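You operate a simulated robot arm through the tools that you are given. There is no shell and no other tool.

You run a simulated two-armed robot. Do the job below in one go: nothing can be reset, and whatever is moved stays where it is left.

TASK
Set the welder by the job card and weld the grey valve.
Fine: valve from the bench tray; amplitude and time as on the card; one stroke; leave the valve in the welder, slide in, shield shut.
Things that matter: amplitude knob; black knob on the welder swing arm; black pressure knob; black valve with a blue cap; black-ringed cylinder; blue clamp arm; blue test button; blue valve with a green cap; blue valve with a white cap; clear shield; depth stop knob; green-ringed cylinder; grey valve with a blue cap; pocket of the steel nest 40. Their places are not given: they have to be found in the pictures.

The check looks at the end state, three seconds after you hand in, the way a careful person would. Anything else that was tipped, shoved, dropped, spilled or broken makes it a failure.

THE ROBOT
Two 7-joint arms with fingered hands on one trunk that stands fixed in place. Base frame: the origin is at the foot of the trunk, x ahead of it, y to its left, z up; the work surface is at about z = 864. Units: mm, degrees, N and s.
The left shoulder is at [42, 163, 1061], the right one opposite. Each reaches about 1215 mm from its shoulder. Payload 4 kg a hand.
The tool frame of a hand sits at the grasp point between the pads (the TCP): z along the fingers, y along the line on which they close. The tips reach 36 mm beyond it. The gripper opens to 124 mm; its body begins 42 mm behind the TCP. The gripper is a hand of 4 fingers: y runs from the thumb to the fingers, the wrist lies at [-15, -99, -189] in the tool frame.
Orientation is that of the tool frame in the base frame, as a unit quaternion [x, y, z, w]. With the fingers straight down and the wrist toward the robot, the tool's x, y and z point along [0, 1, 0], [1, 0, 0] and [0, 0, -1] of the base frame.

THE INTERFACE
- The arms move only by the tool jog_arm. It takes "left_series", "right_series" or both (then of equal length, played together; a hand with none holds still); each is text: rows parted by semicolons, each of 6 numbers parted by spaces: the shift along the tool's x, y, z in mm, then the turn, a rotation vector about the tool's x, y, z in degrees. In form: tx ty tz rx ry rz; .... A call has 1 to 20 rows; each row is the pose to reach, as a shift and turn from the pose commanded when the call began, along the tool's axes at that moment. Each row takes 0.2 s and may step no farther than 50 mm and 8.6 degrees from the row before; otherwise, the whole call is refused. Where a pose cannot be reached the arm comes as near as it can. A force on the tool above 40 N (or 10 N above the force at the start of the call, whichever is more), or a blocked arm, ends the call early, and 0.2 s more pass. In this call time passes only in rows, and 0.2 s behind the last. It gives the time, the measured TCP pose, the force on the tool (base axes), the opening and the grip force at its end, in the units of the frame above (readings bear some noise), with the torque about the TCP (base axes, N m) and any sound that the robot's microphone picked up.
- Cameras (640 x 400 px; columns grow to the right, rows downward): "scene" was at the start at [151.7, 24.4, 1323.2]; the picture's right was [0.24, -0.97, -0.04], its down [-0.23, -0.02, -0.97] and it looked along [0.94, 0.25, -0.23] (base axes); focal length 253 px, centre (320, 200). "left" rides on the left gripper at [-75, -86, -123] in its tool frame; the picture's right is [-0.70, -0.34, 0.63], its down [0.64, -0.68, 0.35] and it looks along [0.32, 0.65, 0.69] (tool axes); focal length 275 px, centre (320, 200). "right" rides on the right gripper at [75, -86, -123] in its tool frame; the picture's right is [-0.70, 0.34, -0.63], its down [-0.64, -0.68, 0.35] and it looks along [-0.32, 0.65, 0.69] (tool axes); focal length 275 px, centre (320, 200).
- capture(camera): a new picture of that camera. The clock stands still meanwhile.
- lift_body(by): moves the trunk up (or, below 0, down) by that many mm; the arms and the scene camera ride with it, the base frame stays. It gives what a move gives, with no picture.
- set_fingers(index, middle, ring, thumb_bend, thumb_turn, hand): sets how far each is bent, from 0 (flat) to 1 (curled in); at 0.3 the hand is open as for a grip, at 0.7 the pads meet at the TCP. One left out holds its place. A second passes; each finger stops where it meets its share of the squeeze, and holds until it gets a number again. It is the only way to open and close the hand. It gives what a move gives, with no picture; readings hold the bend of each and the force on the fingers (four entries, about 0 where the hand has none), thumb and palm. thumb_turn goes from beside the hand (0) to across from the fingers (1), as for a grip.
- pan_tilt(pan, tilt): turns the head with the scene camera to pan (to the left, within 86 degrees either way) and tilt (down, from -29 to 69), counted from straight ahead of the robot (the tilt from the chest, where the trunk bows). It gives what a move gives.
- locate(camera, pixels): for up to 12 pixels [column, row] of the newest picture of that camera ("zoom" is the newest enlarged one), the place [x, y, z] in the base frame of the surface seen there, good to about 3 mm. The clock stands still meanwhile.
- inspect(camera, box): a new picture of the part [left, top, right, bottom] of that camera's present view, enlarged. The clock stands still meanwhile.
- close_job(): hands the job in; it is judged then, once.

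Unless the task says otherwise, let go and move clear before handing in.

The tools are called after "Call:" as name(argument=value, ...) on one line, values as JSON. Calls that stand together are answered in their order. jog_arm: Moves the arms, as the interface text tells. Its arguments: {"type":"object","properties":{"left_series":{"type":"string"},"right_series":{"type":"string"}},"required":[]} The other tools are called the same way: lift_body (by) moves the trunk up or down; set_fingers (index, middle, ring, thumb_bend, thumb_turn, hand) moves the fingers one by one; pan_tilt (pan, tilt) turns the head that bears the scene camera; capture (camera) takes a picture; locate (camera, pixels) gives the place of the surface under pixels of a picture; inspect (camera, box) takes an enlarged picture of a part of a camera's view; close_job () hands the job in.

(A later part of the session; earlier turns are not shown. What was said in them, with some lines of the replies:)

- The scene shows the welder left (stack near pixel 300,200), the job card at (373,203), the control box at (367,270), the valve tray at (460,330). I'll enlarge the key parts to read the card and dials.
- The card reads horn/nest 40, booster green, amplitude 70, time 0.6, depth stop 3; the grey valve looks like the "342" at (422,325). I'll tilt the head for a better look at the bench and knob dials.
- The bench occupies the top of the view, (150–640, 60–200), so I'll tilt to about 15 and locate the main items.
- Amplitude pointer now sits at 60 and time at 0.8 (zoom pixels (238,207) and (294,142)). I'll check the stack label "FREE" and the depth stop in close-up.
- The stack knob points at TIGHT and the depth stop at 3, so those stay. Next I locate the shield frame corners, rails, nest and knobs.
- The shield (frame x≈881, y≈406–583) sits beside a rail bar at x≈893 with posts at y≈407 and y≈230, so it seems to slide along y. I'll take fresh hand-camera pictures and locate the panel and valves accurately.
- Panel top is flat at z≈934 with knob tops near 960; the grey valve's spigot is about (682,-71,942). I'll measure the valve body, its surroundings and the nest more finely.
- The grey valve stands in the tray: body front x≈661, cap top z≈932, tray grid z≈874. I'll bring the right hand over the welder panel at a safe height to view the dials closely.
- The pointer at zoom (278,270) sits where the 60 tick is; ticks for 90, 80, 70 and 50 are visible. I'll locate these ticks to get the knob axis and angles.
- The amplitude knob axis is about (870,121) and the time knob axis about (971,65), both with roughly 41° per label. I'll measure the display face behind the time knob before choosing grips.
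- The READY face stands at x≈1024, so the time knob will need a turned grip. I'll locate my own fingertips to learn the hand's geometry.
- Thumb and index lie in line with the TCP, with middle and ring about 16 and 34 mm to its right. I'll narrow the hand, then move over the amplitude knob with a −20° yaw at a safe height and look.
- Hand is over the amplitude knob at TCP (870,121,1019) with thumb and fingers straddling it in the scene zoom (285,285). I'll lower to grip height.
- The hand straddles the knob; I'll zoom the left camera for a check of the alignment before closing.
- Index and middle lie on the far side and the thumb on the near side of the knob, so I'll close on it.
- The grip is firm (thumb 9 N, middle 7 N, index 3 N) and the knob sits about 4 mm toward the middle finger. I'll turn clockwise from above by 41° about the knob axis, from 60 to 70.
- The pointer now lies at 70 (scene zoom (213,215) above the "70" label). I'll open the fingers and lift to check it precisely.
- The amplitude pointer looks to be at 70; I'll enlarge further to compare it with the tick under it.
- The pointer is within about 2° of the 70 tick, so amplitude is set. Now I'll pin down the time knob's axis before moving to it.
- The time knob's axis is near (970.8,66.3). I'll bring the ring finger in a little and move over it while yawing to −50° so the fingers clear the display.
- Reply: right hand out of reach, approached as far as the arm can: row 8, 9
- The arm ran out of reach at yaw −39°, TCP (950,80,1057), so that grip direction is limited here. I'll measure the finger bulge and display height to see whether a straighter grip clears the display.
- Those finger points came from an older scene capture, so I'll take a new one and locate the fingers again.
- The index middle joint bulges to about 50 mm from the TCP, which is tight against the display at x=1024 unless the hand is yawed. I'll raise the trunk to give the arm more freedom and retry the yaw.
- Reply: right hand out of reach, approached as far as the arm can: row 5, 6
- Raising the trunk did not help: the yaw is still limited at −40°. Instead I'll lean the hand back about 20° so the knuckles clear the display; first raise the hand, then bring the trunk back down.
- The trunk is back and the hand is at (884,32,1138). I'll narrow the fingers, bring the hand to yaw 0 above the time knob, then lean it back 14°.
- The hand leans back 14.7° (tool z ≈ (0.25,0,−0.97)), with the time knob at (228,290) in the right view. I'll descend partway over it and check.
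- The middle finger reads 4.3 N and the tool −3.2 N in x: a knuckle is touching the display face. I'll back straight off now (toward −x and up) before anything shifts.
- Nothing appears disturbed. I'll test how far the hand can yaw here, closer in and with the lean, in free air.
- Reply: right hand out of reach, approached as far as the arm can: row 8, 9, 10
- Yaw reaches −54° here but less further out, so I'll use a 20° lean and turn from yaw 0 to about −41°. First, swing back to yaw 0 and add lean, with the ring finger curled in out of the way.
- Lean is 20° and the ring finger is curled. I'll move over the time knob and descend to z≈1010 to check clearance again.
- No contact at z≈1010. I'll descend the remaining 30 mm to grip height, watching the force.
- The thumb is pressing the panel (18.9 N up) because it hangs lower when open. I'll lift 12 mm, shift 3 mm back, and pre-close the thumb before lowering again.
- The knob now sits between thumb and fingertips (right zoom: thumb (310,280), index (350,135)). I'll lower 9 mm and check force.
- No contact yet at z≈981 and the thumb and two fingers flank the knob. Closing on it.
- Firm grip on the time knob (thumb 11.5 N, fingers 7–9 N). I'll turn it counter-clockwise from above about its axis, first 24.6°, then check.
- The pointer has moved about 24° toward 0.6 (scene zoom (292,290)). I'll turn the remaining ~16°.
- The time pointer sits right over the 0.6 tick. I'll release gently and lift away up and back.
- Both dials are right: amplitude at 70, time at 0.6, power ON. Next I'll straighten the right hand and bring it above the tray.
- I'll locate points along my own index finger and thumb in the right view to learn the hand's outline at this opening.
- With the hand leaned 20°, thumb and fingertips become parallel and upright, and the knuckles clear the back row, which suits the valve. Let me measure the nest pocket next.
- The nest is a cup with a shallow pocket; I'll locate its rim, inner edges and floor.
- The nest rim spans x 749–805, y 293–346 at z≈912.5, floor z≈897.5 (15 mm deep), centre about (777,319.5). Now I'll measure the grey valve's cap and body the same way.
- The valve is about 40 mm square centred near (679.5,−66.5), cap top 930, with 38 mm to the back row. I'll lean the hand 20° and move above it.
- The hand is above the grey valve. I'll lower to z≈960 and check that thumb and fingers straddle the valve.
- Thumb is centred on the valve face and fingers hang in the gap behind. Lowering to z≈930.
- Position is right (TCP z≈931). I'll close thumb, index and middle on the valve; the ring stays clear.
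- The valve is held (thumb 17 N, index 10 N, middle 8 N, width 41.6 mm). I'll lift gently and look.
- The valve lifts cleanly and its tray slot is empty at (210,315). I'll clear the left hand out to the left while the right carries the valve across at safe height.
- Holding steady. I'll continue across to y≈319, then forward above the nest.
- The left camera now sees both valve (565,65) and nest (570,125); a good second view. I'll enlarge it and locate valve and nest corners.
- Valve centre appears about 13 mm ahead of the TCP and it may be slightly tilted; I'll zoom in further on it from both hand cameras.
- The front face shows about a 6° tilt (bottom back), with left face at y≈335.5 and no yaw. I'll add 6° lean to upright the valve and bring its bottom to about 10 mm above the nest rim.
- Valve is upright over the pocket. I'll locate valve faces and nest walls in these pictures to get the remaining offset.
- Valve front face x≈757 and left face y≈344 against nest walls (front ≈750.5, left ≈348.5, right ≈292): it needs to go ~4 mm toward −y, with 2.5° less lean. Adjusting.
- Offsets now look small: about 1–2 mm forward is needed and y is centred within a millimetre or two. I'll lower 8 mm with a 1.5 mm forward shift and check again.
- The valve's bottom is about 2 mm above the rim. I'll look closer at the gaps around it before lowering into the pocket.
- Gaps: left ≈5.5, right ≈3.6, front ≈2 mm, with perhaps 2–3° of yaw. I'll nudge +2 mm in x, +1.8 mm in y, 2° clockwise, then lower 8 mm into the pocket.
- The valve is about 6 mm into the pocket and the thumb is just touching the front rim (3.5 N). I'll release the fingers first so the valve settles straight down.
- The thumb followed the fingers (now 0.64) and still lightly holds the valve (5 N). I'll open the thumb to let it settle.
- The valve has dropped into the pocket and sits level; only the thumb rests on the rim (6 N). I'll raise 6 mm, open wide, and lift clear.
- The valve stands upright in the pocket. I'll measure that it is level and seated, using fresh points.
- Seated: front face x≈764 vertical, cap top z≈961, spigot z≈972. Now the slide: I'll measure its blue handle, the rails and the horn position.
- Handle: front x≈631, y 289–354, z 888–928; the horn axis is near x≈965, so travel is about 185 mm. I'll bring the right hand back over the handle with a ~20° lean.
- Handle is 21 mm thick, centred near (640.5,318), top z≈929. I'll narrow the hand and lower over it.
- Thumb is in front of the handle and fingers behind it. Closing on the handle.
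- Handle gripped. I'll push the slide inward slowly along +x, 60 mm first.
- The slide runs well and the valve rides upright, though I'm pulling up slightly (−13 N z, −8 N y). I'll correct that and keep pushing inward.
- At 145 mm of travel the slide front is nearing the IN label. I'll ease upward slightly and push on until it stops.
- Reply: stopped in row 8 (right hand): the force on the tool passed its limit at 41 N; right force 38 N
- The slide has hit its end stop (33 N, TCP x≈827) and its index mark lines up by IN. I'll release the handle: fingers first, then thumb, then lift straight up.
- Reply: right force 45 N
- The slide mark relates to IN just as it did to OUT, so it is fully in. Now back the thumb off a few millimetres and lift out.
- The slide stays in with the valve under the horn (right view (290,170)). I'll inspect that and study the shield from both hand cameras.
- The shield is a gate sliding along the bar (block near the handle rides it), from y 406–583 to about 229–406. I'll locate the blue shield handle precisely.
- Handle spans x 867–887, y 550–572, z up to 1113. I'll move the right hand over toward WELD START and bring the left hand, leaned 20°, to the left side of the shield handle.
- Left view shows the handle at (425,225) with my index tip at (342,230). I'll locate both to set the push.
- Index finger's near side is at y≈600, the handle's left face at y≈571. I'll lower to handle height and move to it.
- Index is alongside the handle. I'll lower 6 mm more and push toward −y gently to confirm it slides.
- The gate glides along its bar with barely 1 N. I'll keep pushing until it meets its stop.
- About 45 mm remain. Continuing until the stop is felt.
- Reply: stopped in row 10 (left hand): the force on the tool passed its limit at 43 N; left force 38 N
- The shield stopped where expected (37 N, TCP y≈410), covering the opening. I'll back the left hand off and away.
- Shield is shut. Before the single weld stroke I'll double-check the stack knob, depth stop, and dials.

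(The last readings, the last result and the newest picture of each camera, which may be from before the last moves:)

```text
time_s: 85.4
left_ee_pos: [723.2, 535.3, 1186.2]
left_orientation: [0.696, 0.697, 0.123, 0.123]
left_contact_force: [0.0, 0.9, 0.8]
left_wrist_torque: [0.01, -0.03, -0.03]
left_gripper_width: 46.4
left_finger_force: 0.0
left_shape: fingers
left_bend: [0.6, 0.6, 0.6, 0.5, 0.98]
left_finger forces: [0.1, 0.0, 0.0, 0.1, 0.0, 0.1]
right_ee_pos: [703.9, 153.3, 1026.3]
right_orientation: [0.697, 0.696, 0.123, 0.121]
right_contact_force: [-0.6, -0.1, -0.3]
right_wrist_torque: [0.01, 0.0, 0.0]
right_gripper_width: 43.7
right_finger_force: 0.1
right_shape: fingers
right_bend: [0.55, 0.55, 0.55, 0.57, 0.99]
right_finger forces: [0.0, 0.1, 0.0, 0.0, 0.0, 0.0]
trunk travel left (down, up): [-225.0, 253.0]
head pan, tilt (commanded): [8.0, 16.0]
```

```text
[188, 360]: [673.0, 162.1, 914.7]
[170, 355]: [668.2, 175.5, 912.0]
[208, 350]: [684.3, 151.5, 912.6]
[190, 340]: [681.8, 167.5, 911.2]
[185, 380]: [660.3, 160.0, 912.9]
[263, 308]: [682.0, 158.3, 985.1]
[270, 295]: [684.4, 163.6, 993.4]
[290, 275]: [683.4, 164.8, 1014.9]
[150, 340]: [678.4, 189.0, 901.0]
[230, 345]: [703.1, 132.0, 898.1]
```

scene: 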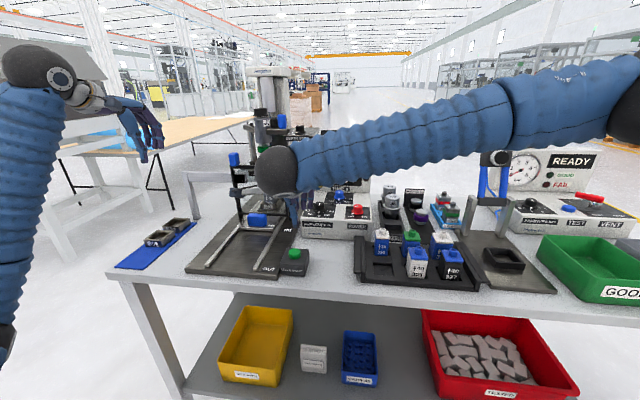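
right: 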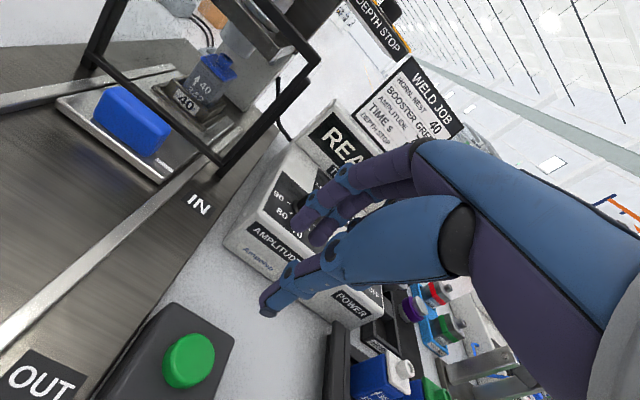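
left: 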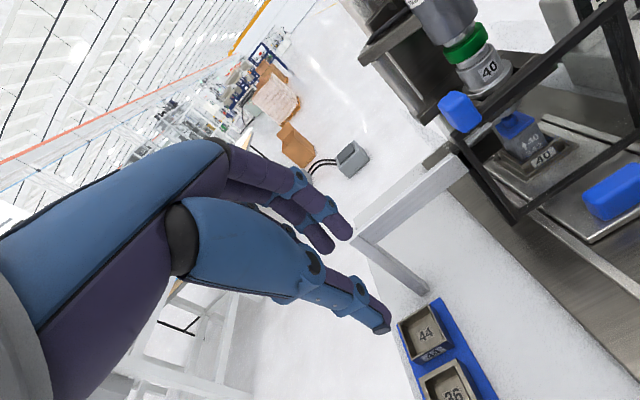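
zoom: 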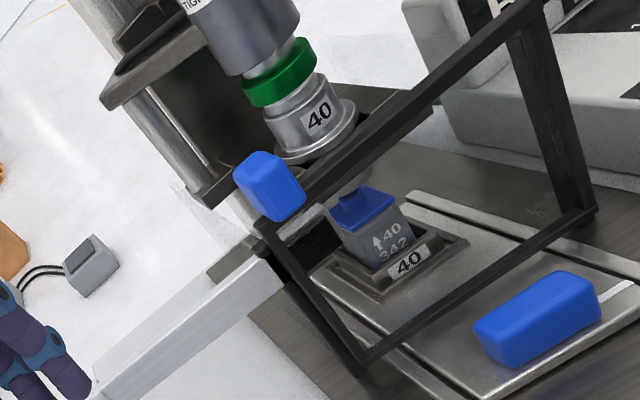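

Everything is set: valve under horn, shield shut, READY shown. The green button is centred near (672,162,913); I'll position my thumb tip above it.

Call:
jog_arm(right_series="5 -7.5 -2.7 0 0 0; 5 -16 21 0 0 0; 5 -24.7 44.3 0 0 0")

Call:
capture(camera="right")

Call:
inspect(camera="right", box=[150, 240, 350, 400])

Call:
inspect(camera="scene", box=[250, 190, 330, 280])

```text
time_s: 86.2
left_ee_pos: [723.5, 535.3, 1185.3]
left_orientation: [0.695, 0.697, 0.122, 0.122]
left_contact_force: [-0.3, 0.1, 0.3]
left_wrist_torque: [0.01, -0.02, 0.0]
left_gripper_width: 46.2
left_finger_force: 0.0
left_shape: fingers
left_bend: [0.6, 0.6, 0.6, 0.5, 0.98]
left_finger forces: [0.1, 0.0, 0.0, 0.0, 0.0, 0.0]
right_ee_pos: [695.1, 158.1, 976.6]
right_orientation: [0.697, 0.696, 0.123, 0.121]
right_contact_force: [-0.6, 0.1, 0.6]
right_wrist_torque: [0.0, -0.02, -0.01]
right_gripper_width: 43.5
right_finger_force: 0.0
right_shape: fingers
right_bend: [0.55, 0.55, 0.55, 0.57, 0.99]
right_finger forces: [0.0, 0.1, 0.0, 0.0, 0.0, 0.0]
trunk travel left (down, up): [-225.0, 253.0]
head pan, tilt (commanded): [8.0, 16.0]
```

```text
taken
```

right: 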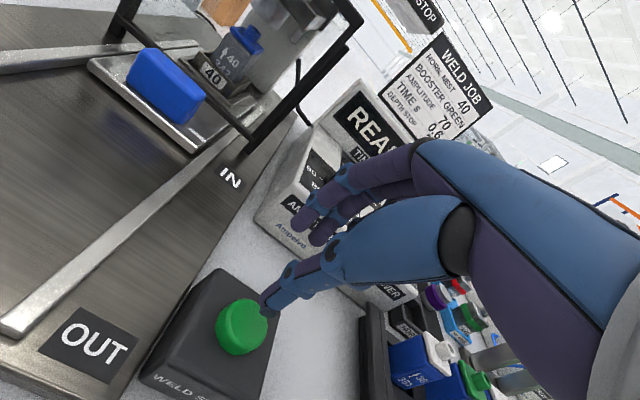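

```text
2.50 times, centred on (250, 320) of right
```

zoom: 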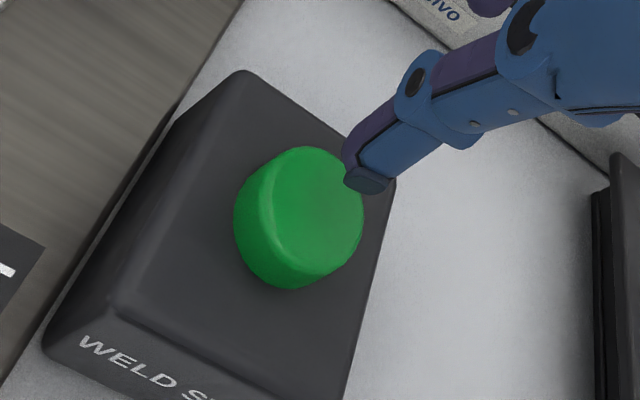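

```text
4.44 times, centred on (290, 235) of scene
```

zoom: 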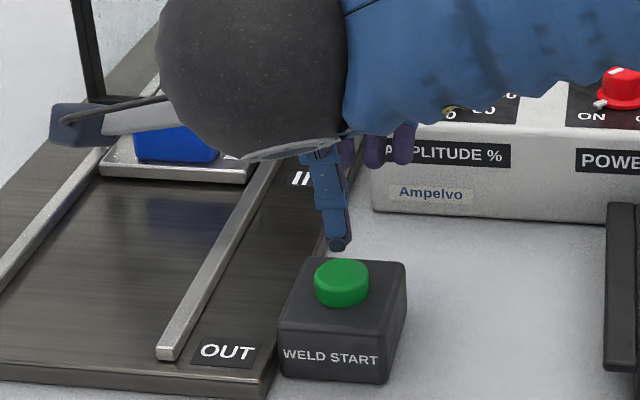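

Call:
locate(camera="right", pixels=[[268, 311], [264, 300], [273, 290], [246, 318], [250, 312], [238, 335], [255, 330], [225, 315], [262, 312]])

```text
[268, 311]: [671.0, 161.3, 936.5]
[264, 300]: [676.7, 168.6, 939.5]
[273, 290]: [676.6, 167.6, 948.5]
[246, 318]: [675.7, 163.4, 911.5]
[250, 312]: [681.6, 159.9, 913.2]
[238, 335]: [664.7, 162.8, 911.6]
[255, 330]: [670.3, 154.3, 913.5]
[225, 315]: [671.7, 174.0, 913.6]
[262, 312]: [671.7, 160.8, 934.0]
```

Thumb tip is about (677,160.5), nearly over the button's centre. I'll press straight down once.

Call:
jog_arm(right_series="1 -5.9 4.2 0 0 0; 1 -7.9 9.9 0 0 0; 1 -9.6 14.6 0 0 0; 1 -10.7 17.4 0 0 0; 1 -11.3 19.3 0 0 0; 1 -12 21.2 0 0 0; 1 -12.7 23 0 0 0")

Call:
inspect(camera="right", box=[100, 0, 420, 200])

Call:
inspect(camera="scene", box=[230, 90, 390, 280])

```text
time_s: 87.8
left_ee_pos: [721.9, 534.6, 1187.9]
left_orientation: [0.695, 0.698, 0.124, 0.122]
left_contact_force: [-0.5, 0.2, 1.0]
left_wrist_torque: [0.0, 0.02, 0.0]
left_gripper_width: 46.5
left_finger_force: 0.0
left_shape: fingers
left_bend: [0.6, 0.6, 0.6, 0.5, 0.98]
left_finger forces: [0.0, 0.1, 0.0, 0.1, 0.0, 0.1]
right_ee_pos: [690.4, 159.7, 953.1]
right_orientation: [0.696, 0.696, 0.125, 0.122]
right_contact_force: [-3.0, -0.2, 21.4]
right_wrist_torque: [0.14, 0.62, 0.01]
right_gripper_width: 42.9
right_finger_force: 11.0
right_shape: fingers
right_bend: [0.55, 0.55, 0.55, 0.58, 0.99]
right_finger forces: [0.0, 0.0, 0.1, 0.1, 21.8, 0.0]
trunk travel left (down, up): [-225.0, 253.0]
head pan, tilt (commanded): [8.0, 16.0]
heard: click
```

```text
2.00 times, centred on (260, 100) of right
```

zoom: 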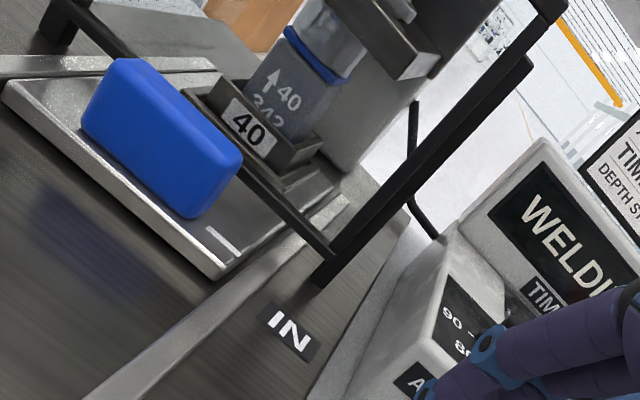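

```text
2.11 times, centred on (310, 185) of scene
```

zoom: 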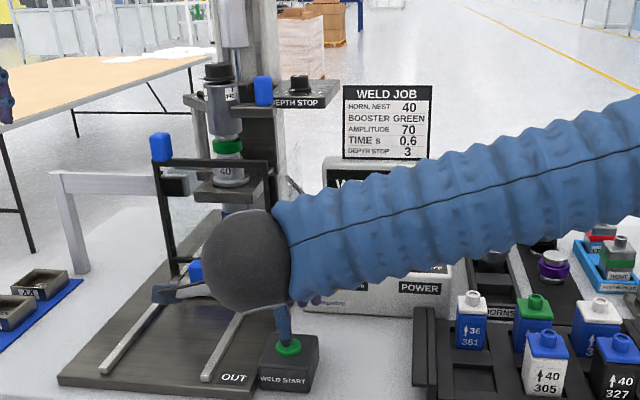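

A click was heard, the display reads "WELDI…" and the horn has come down on the valve. I'll hold still about a second while the cycle runs, then look.

Call:
jog_arm(right_series="0 0 0 0 0 0; 0 0 0 0 0 0; 0 0 0 0 0 0")

Call:
inspect(camera="right", box=[100, 0, 420, 200])

```text
time_s: 88.6
left_ee_pos: [721.5, 535.1, 1186.3]
left_orientation: [0.694, 0.698, 0.125, 0.122]
left_contact_force: [0.7, -0.3, 0.2]
left_wrist_torque: [0.01, 0.0, 0.01]
left_gripper_width: 46.4
left_finger_force: 0.1
left_shape: fingers
left_bend: [0.6, 0.6, 0.6, 0.5, 0.98]
left_finger forces: [0.1, 0.1, 0.1, 0.0, 0.0, 0.0]
right_ee_pos: [691.4, 160.5, 952.9]
right_orientation: [0.696, 0.696, 0.124, 0.122]
right_contact_force: [-4.0, 0.5, 27.2]
right_wrist_torque: [0.15, 0.76, 0.06]
right_gripper_width: 42.6
right_finger_force: 14.3
right_shape: fingers
right_bend: [0.55, 0.55, 0.55, 0.59, 0.99]
right_finger forces: [0.0, 0.0, 0.0, 0.1, 28.0, 0.0]
trunk travel left (down, up): [-225.0, 253.0]
head pan, tilt (commanded): [8.0, 16.0]
```

```text
2.00 times, centred on (260, 100) of right
```

zoom: 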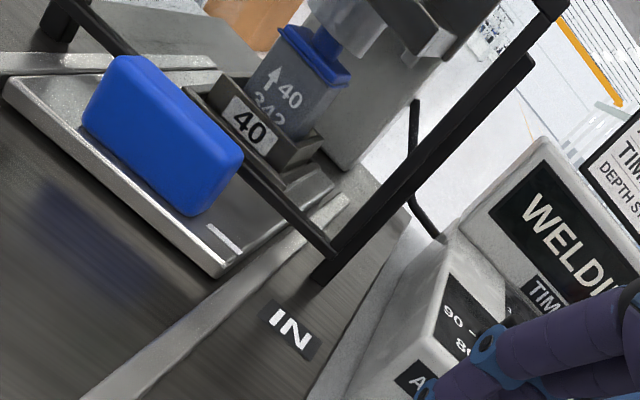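

The horn is rising again after the stroke. I'll lift the thumb straight off the button now.

Call:
jog_arm(right_series="0 5.1 -14 0 0 0; 0 12 -33 0 0 0; 0 20.6 -56 0 0 0; 0 29 -80 0 0 0")

Call:
capture(camera="right")

Call:
capture(camera="left")

Call:
inspect(camera="scene", box=[230, 90, 390, 280])

```text
time_s: 89.6
left_ee_pos: [723.9, 535.0, 1187.1]
left_orientation: [0.695, 0.697, 0.123, 0.122]
left_contact_force: [0.5, -0.7, 0.4]
left_wrist_torque: [0.0, 0.0, -0.01]
left_gripper_width: 46.4
left_finger_force: 0.0
left_shape: fingers
left_bend: [0.6, 0.6, 0.6, 0.5, 0.98]
left_finger forces: [0.1, 0.1, 0.0, 0.0, 0.0, 0.0]
right_ee_pos: [691.8, 160.5, 1036.7]
right_orientation: [0.696, 0.697, 0.123, 0.121]
right_contact_force: [-0.1, -0.9, -0.2]
right_wrist_torque: [-0.01, -0.04, 0.0]
right_gripper_width: 43.3
right_finger_force: 0.1
right_shape: fingers
right_bend: [0.55, 0.55, 0.55, 0.57, 0.99]
right_finger forces: [0.0, 0.0, 0.0, 0.1, 0.0, 0.1]
trunk travel left (down, up): [-225.0, 253.0]
head pan, tilt (commanded): [8.0, 16.0]
```

```text
taken
```

right: 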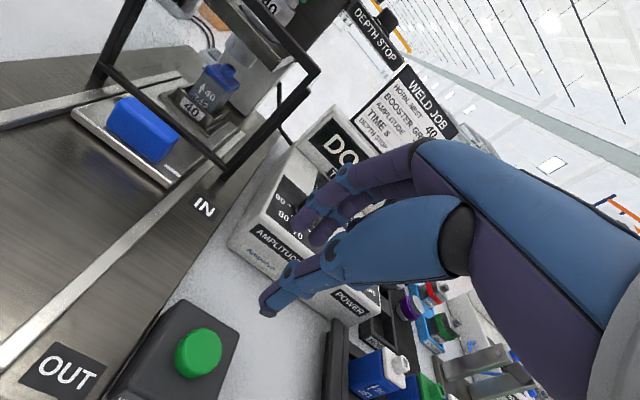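

```text
taken
```

left: 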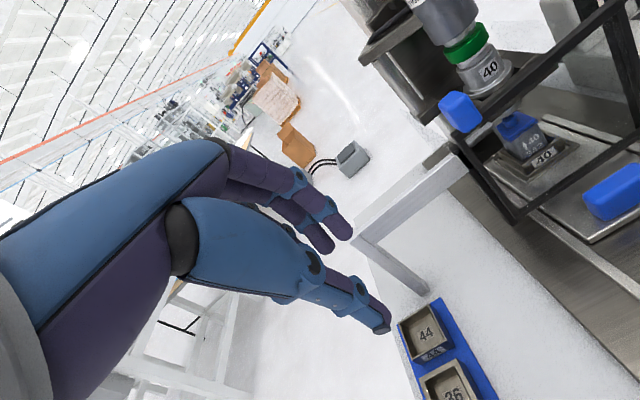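

```text
2.11 times, centred on (310, 185) of scene
```

zoom: 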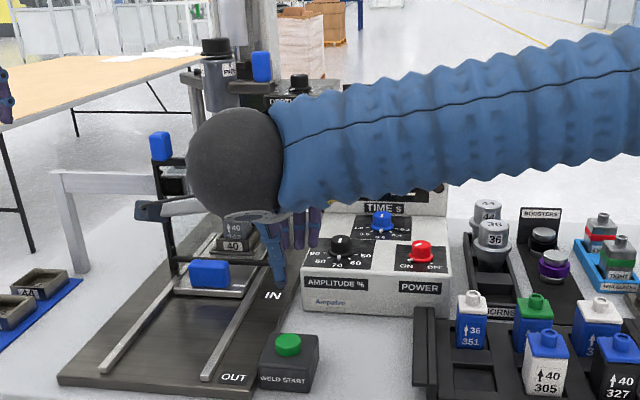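

The display now shows "DO(NE)" and the valve is still in place. I'll move both hands clear and do a final inspection.

Call:
jog_arm(right_series="0 14 -38 0 0 0; 0 28 -76 0 0 0; -30 25 -105 0 0 0; -65 15 -125 0 0 0; -100 0 -140 0 0 0; -140 -15 -155 0 0 0; -180 -28 -167 0 0 0; -215 -38 -175 0 0 0", left_series="5 -5 -10 0 0 0; 10 -15 -20 0 0 0; 15 -30 -30 0 0 0; 20 -50 -40 0 0 0; 25 -70 -50 0 0 0; 30 -90 -60 0 0 0; 35 -110 -65 0 0 0; 40 -130 -70 0 0 0")

Call:
capture(camera="scene")

Call:
inspect(camera="scene", box=[180, 90, 390, 290])

Call:
inspect(camera="scene", box=[295, 120, 385, 245])

Call:
inspect(camera="scene", box=[225, 130, 305, 240])

Call:
inspect(camera="scene", box=[340, 170, 640, 300])

```text
time_s: 91.4
left_ee_pos: [577.1, 575.2, 1207.7]
left_orientation: [0.696, 0.697, 0.124, 0.122]
left_contact_force: [0.7, -0.7, 0.9]
left_wrist_torque: [-0.01, -0.03, 0.0]
left_gripper_width: 46.5
left_finger_force: 0.1
left_shape: fingers
left_bend: [0.6, 0.6, 0.6, 0.5, 0.98]
left_finger forces: [0.0, 0.0, 0.0, 0.0, 0.0, 0.1]
right_ee_pos: [596.1, -58.1, 1184.3]
right_orientation: [0.697, 0.696, 0.123, 0.122]
right_contact_force: [-0.2, -0.4, 0.0]
right_wrist_torque: [0.0, 0.0, 0.02]
right_gripper_width: 43.4
right_finger_force: 0.1
right_shape: fingers
right_bend: [0.55, 0.55, 0.55, 0.57, 0.99]
right_finger forces: [0.0, 0.0, 0.0, 0.1, 0.1, 0.0]
trunk travel left (down, up): [-225.0, 253.0]
head pan, tilt (commanded): [8.0, 16.0]
```

```text
taken
```

scene: 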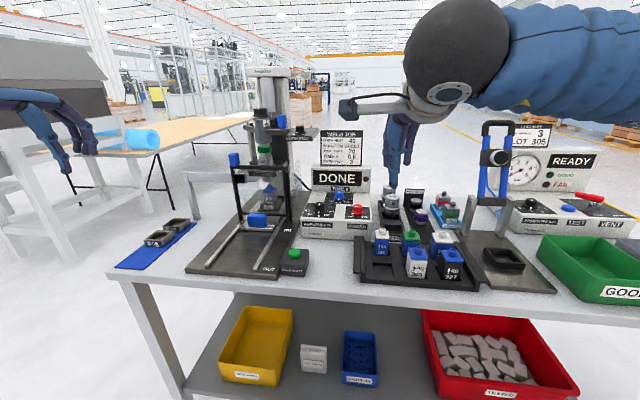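

```text
2.00 times, centred on (285, 190) of scene
```

zoom: 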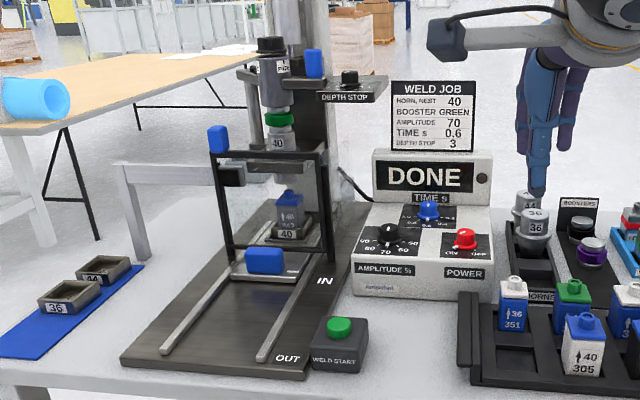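

```text
3.20 times, centred on (340, 182) of scene
```

zoom: 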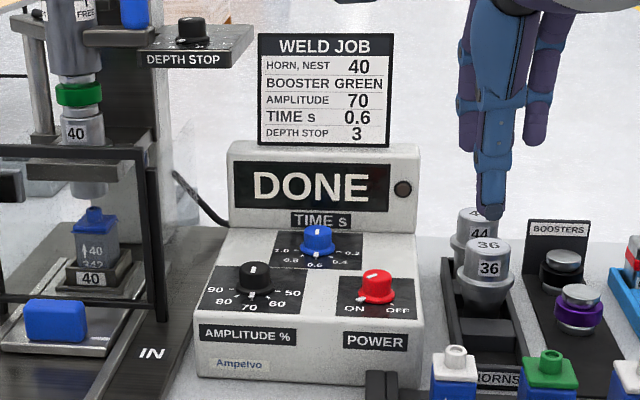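

```text
3.64 times, centred on (265, 185) of scene
```

zoom: 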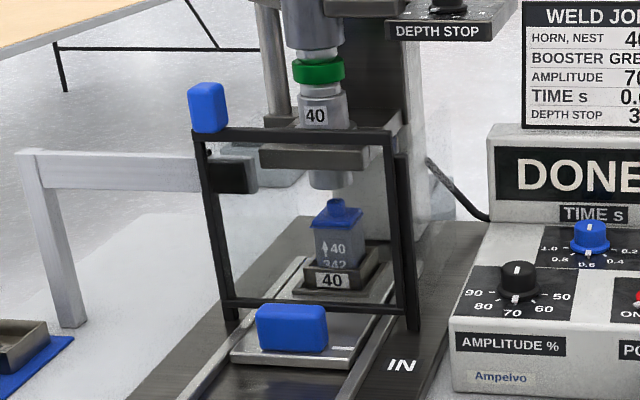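

```text
2.13 times, centred on (490, 235) of scene
```

zoom: 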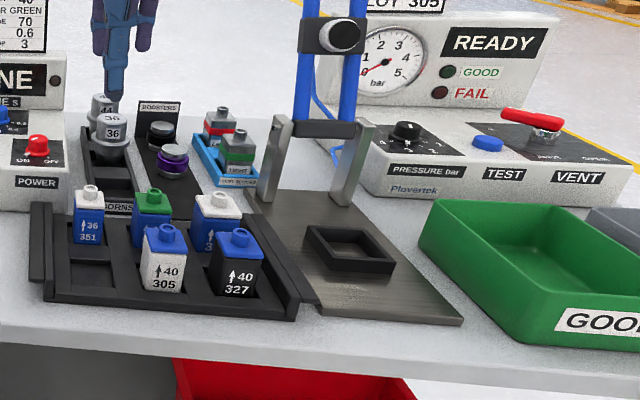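

The final pictures show DONE, with amplitude at 70 and time at 0.6. The grey valve 342 is upright in nest 40, the slide is at IN and the shield is shut. The rest of the bench looks undisturbed and both hands are clear, so I'm handing in.

Call:
close_job()

```text
The job is handed in.
```

The grey valve (342) has been welded with one stroke and handed in; the welder's display reads DONE. I haven't been told the result of the check.

- **Settings:** I turned amplitude from 60 to 70 and time from 0.8 to 0.6. Both pointers sit within about 2° of their marks. Power was already ON, and the depth stop, horn, nest and booster already matched the card, so I left them alone.
- **Valve:** I moved it from the bench tray to nest 40. It stands upright and seated, but about 4 mm back from the centre of the pocket, against the rear wall.
- **Slide and shield:** The slide is pushed in to its end stop, and the shield is closed against its stop.
- **Contact along the way:** A finger lightly touched the READY display (about 4 N) and my thumb pressed on the panel (about 19 N) while I reached for the time knob. I saw nothing moved or damaged afterwards.

Both hands are clear, and the rest of the bench looked undisturbed in the final pictures.
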